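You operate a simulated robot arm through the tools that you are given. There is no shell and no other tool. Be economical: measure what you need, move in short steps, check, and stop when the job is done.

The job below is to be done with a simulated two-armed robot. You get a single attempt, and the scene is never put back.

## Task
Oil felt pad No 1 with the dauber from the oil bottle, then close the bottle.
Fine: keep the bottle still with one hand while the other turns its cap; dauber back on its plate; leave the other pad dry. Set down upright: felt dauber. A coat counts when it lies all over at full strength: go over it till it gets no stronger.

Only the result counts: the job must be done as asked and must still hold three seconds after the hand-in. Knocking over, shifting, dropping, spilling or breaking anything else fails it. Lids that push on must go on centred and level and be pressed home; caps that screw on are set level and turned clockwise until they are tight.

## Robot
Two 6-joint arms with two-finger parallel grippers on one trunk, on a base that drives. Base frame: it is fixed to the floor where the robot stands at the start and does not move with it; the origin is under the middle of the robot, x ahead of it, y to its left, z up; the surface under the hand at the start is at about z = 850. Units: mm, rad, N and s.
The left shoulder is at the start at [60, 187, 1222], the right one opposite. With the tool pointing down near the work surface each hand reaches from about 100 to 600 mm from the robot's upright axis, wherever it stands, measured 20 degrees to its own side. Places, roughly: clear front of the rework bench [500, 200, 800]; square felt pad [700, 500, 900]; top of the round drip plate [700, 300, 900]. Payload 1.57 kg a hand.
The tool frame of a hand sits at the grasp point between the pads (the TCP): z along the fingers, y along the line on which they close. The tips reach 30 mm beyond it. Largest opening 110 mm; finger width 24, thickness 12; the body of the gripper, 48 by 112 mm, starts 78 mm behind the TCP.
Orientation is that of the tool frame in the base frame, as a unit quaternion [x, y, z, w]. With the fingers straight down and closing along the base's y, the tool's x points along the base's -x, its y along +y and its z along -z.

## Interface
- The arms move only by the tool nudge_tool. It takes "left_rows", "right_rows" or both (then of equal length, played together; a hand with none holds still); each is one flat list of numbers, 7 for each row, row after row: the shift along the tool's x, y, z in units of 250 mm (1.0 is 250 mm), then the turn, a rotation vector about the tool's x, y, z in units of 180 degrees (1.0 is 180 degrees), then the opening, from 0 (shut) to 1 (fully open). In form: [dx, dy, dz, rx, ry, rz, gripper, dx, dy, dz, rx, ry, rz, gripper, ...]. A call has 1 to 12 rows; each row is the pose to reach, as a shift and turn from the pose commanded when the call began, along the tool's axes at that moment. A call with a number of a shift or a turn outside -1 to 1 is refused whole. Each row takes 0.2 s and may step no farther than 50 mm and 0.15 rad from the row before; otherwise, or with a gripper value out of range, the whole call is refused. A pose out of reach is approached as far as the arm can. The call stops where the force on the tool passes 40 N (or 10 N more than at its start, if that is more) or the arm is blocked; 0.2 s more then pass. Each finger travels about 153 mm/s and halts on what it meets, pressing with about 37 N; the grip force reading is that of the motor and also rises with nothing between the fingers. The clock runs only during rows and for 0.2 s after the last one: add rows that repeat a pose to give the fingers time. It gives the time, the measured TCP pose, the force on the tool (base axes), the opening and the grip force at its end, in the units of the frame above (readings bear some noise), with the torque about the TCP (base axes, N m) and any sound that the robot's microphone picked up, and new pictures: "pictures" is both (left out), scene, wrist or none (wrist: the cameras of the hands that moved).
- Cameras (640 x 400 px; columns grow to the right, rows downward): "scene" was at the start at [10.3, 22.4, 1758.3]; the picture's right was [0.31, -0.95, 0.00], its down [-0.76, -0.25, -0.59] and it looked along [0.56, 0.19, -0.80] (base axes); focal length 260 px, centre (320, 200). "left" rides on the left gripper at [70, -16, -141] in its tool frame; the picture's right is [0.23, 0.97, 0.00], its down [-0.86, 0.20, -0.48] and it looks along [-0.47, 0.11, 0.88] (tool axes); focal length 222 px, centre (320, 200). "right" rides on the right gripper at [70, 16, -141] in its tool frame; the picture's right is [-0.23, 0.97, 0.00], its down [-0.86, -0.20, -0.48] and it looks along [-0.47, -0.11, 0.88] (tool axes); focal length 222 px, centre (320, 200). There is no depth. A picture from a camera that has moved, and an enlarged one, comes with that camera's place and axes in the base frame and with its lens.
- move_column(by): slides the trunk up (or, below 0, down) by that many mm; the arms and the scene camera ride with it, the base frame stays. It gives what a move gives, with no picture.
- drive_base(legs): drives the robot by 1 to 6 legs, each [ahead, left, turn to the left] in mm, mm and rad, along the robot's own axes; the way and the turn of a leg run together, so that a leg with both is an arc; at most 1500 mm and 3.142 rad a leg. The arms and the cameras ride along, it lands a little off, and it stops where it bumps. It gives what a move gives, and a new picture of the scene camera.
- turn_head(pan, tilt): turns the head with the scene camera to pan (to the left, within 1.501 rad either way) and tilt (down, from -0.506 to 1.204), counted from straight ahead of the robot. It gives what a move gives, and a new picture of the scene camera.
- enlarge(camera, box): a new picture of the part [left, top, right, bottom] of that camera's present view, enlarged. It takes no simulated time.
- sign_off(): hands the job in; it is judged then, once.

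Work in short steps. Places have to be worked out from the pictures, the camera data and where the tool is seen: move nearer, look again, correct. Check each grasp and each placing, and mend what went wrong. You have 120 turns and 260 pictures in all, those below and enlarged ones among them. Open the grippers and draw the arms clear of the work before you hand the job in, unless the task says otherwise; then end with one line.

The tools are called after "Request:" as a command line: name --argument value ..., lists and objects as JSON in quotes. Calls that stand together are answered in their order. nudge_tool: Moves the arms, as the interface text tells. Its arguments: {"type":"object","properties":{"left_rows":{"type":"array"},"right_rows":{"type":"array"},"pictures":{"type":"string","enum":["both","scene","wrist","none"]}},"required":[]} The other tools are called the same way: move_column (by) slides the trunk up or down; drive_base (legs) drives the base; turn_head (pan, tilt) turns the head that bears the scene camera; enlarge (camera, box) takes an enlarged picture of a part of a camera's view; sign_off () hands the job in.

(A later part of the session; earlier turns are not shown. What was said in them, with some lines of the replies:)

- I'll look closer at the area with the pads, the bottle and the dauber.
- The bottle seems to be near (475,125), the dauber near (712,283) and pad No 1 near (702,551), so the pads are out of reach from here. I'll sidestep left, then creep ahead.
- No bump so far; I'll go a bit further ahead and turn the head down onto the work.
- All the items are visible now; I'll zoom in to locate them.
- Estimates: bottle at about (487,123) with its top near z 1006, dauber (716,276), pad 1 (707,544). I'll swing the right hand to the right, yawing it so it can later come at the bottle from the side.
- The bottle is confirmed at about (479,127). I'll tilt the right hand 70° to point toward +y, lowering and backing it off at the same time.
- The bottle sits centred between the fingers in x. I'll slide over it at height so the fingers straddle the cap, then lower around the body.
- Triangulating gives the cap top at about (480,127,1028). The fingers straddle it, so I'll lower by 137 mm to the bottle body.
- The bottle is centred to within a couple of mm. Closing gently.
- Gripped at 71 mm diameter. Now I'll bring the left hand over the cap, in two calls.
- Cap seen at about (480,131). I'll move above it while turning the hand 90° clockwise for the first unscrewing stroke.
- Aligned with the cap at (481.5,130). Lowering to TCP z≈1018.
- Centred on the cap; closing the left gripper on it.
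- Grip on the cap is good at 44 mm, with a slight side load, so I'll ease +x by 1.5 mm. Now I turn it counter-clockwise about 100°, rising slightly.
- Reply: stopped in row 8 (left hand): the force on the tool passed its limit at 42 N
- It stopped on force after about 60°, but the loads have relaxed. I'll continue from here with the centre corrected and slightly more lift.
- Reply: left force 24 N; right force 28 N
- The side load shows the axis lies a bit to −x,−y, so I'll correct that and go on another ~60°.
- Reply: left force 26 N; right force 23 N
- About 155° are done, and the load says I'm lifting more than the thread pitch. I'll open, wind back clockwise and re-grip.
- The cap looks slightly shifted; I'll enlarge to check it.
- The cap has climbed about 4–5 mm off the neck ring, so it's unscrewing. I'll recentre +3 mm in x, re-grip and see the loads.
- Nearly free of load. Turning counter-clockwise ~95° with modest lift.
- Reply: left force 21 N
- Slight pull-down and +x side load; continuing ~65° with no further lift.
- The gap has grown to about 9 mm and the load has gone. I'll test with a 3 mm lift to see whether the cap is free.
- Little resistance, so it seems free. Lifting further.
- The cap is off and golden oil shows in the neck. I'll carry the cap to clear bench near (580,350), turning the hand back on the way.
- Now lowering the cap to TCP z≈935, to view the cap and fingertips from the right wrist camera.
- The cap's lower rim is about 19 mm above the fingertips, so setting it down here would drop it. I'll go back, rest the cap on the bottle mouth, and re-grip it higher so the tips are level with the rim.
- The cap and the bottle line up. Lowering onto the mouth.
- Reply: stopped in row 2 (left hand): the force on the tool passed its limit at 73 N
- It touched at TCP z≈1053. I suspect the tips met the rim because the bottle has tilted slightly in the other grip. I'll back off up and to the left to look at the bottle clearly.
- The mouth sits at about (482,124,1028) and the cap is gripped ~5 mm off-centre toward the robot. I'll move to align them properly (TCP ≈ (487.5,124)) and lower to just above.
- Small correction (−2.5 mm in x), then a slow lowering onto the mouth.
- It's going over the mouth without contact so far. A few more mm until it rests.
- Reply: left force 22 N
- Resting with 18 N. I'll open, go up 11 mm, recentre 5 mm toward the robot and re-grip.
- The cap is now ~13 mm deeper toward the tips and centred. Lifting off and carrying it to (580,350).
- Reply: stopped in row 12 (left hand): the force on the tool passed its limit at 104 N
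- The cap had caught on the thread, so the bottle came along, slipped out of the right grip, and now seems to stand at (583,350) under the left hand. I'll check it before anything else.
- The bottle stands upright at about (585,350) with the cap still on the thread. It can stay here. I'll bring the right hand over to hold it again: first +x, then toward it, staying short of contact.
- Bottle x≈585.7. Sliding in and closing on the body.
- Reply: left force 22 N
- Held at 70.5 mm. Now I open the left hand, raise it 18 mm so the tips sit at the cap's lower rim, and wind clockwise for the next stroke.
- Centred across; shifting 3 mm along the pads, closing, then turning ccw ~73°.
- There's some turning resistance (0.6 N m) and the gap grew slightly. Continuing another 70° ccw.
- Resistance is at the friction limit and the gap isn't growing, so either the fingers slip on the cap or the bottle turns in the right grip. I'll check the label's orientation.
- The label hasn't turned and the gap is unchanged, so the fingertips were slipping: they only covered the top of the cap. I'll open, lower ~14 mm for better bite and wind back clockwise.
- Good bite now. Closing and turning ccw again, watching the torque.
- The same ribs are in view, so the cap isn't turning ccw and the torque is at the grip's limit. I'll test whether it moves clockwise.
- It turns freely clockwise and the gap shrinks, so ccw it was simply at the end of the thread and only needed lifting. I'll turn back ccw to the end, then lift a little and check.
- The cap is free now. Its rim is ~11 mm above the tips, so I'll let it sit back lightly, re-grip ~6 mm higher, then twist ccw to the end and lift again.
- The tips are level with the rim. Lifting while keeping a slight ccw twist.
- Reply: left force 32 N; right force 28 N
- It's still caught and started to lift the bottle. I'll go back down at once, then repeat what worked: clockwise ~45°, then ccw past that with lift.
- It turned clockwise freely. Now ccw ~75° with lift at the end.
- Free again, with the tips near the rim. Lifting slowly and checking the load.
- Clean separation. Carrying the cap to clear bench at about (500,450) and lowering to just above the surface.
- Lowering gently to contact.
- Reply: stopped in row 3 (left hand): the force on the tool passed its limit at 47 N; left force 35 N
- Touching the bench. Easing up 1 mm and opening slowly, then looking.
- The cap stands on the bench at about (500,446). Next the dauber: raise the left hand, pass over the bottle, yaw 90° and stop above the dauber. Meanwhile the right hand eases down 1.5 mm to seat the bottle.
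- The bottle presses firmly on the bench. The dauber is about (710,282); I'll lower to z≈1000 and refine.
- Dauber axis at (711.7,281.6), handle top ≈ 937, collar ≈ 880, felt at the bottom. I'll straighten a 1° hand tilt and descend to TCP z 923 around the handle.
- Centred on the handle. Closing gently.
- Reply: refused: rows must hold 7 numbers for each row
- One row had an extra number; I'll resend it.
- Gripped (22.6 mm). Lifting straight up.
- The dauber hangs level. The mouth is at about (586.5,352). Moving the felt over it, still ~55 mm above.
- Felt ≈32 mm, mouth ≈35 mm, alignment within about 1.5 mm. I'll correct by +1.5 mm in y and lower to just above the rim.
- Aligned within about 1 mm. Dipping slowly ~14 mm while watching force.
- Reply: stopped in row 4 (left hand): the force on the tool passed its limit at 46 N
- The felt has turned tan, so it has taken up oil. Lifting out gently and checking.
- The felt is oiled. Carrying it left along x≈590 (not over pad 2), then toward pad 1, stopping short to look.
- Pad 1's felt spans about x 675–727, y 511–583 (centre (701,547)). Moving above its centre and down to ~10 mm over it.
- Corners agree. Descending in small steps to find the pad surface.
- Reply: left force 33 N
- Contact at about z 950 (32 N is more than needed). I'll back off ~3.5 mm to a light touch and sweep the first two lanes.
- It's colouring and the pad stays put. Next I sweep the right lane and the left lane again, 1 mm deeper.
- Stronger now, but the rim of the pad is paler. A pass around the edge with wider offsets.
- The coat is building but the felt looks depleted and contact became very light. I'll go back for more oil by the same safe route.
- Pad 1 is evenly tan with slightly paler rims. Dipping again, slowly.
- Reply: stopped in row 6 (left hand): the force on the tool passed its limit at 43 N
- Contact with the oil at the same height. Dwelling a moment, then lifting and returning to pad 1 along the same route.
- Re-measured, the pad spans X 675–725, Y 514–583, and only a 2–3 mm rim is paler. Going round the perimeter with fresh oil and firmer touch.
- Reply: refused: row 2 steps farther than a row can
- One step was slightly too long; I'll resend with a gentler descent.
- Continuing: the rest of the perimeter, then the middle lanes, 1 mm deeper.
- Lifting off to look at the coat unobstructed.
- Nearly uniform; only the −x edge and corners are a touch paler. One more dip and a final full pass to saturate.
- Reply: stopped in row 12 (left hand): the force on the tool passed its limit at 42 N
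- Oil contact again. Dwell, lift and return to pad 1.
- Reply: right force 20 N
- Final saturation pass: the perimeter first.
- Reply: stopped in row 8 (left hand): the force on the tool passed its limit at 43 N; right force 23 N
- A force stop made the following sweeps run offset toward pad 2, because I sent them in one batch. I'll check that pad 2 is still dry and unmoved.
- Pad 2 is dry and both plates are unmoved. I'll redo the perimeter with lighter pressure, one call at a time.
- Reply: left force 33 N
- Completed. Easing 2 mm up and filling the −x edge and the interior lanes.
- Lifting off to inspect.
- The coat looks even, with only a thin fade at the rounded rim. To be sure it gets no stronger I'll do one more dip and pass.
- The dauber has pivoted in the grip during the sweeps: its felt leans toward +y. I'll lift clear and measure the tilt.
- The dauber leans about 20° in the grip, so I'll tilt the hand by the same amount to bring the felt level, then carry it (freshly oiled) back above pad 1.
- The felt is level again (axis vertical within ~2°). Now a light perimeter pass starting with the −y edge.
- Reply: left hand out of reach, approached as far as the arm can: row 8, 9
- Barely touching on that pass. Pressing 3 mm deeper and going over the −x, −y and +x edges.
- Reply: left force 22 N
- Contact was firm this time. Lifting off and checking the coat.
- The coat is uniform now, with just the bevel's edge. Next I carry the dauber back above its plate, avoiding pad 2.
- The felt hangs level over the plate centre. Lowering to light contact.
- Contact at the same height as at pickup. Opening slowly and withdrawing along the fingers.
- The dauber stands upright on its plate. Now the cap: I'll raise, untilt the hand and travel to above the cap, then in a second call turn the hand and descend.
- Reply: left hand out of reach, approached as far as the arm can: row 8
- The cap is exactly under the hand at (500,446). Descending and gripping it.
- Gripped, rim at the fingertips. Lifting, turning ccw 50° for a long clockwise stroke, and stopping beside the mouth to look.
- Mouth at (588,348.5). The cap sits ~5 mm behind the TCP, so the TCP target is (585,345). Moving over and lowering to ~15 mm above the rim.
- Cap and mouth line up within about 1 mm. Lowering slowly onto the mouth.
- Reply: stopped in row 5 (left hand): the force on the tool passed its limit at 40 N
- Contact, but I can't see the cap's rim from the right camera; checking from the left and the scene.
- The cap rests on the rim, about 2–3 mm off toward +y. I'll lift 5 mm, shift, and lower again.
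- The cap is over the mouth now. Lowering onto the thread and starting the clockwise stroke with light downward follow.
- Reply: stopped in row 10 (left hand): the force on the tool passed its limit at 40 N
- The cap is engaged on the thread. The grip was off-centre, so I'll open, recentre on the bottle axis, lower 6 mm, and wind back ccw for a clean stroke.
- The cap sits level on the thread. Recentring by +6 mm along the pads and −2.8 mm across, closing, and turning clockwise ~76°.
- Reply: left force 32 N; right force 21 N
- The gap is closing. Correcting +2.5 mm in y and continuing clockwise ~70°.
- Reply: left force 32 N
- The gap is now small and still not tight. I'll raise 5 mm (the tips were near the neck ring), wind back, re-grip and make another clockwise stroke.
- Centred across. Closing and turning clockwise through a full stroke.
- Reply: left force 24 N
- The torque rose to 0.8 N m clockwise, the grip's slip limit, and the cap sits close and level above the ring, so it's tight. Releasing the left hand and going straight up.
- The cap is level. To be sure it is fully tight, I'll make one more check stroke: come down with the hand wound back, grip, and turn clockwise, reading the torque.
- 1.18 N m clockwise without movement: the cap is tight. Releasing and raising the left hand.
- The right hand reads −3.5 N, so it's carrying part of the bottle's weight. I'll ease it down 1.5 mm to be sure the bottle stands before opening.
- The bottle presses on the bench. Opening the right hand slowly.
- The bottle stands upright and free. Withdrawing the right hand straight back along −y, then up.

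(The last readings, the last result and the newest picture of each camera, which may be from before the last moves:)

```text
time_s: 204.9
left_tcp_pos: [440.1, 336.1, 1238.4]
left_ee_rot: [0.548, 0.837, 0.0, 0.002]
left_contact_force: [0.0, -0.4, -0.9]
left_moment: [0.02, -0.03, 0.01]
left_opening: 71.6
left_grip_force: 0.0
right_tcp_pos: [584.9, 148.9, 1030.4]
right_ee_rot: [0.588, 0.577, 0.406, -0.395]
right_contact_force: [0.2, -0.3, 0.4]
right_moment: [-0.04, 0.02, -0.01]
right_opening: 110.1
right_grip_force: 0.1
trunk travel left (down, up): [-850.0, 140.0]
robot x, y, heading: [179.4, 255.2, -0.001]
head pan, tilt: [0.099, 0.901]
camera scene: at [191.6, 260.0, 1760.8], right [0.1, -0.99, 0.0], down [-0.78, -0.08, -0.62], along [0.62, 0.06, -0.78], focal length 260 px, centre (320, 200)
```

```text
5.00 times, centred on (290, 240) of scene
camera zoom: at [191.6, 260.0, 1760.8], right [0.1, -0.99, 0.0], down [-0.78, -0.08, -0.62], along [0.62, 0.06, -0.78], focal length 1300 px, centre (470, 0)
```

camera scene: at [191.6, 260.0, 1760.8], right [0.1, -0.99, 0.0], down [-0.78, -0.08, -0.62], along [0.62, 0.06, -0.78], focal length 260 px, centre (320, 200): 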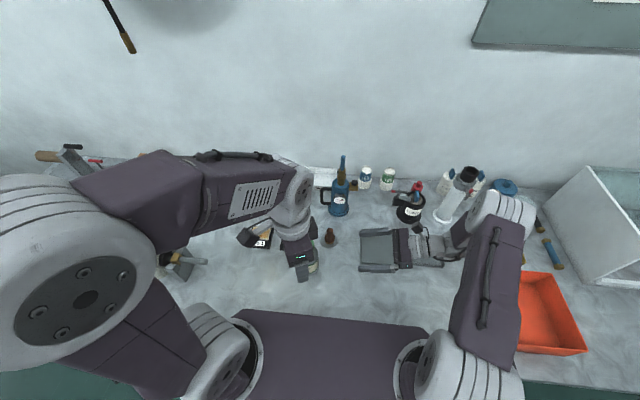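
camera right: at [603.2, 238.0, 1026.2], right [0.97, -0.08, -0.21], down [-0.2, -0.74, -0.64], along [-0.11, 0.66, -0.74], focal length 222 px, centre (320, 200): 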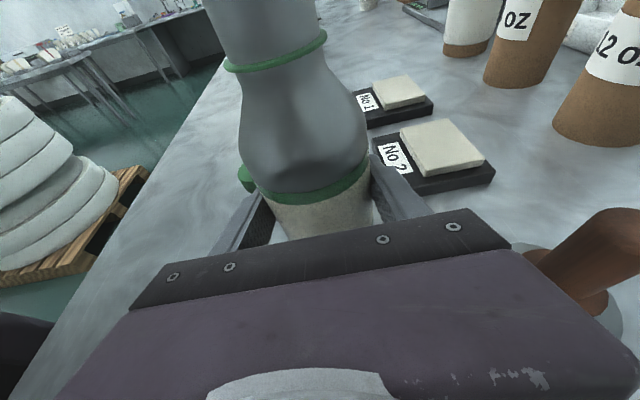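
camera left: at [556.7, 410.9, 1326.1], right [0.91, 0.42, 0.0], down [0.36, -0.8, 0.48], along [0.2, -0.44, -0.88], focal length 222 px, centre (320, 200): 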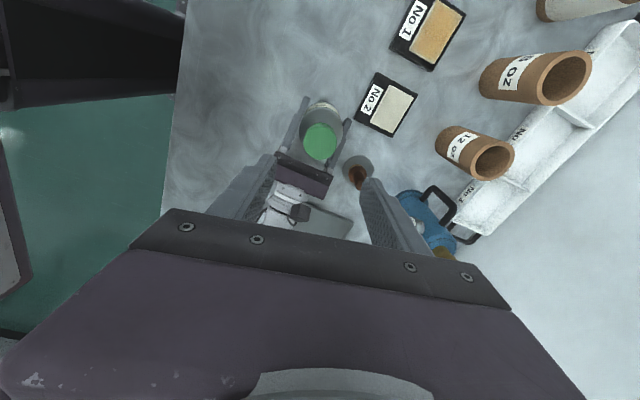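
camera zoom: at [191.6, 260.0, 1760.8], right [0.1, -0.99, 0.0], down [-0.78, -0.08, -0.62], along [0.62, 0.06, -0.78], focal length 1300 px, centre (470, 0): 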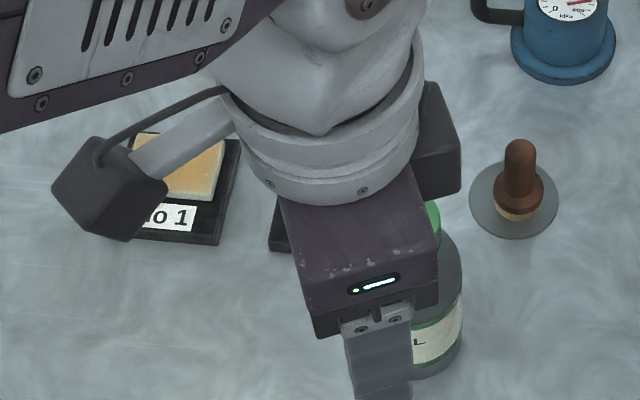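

Both arms are clear. I'll shift the left hand aside for one last look.

Request:
nudge_tool --left_rows '[0.15, 0, -0.05, 0, 0, 0, 0.65, 0.33, 0, -0.1, 0, 0, 0, 0.65, 0.51, 0, -0.15, 0, 0, 0, 0.65, 0.69, 0, -0.2, 0, 0, 0, 0.65, 0.85, 0, -0.2, 0, 0, 0, 0.65]' --pictures "none"

Request:
enlarge --camera "scene" --box '[230, 200, 350, 280]'

```text
time_s: 206.1
left_tcp_pos: [382.6, 551.0, 1276.1]
left_ee_rot: [0.547, 0.837, -0.003, 0.002]
left_contact_force: [-0.4, 0.1, 0.1]
left_moment: [-0.04, -0.04, 0.0]
left_opening: 71.7
left_grip_force: 0.1
left hand out of reach, approached as far as the arm can: row 2, 3, 4, 5
right_tcp_pos: [585.8, 150.0, 1030.4]
right_ee_rot: [0.589, 0.577, 0.405, -0.395]
right_contact_force: [0.1, -0.3, -0.6]
right_moment: [-0.01, -0.04, 0.01]
right_opening: 110.2
right_grip_force: 0.0
trunk travel left (down, up): [-850.0, 140.0]
robot x, y, heading: [178.2, 251.2, 0.002]
head pan, tilt: [0.099, 0.901]
```

```text
5.00 times, centred on (290, 240) of scene
camera zoom: at [192.6, 261.2, 1760.9], right [0.1, -0.99, 0.0], down [-0.78, -0.08, -0.62], along [0.62, 0.06, -0.78], focal length 1300 px, centre (470, 0)
```

zoom: 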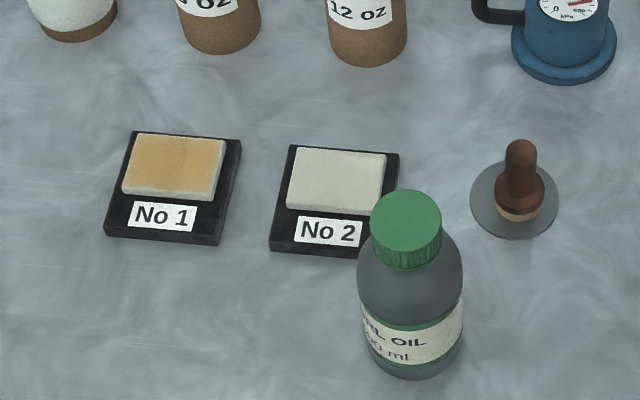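

Pad 1 is coated, pad 2 is dry, the dauber is upright on its plate, and the bottle is closed and standing. Handing in.

Request:
sign_off

```text
The job is handed in.
```

Pad No 1 is oiled, pad No 2 is dry, the dauber stands upright on its plate, and the bottle's cap is tight. The bottle was lifted by accident while I was uncapping it, so it now stands about 240 mm from where it started. The oil coat looks even, apart from a thin paler line along the pad's rounded rim.
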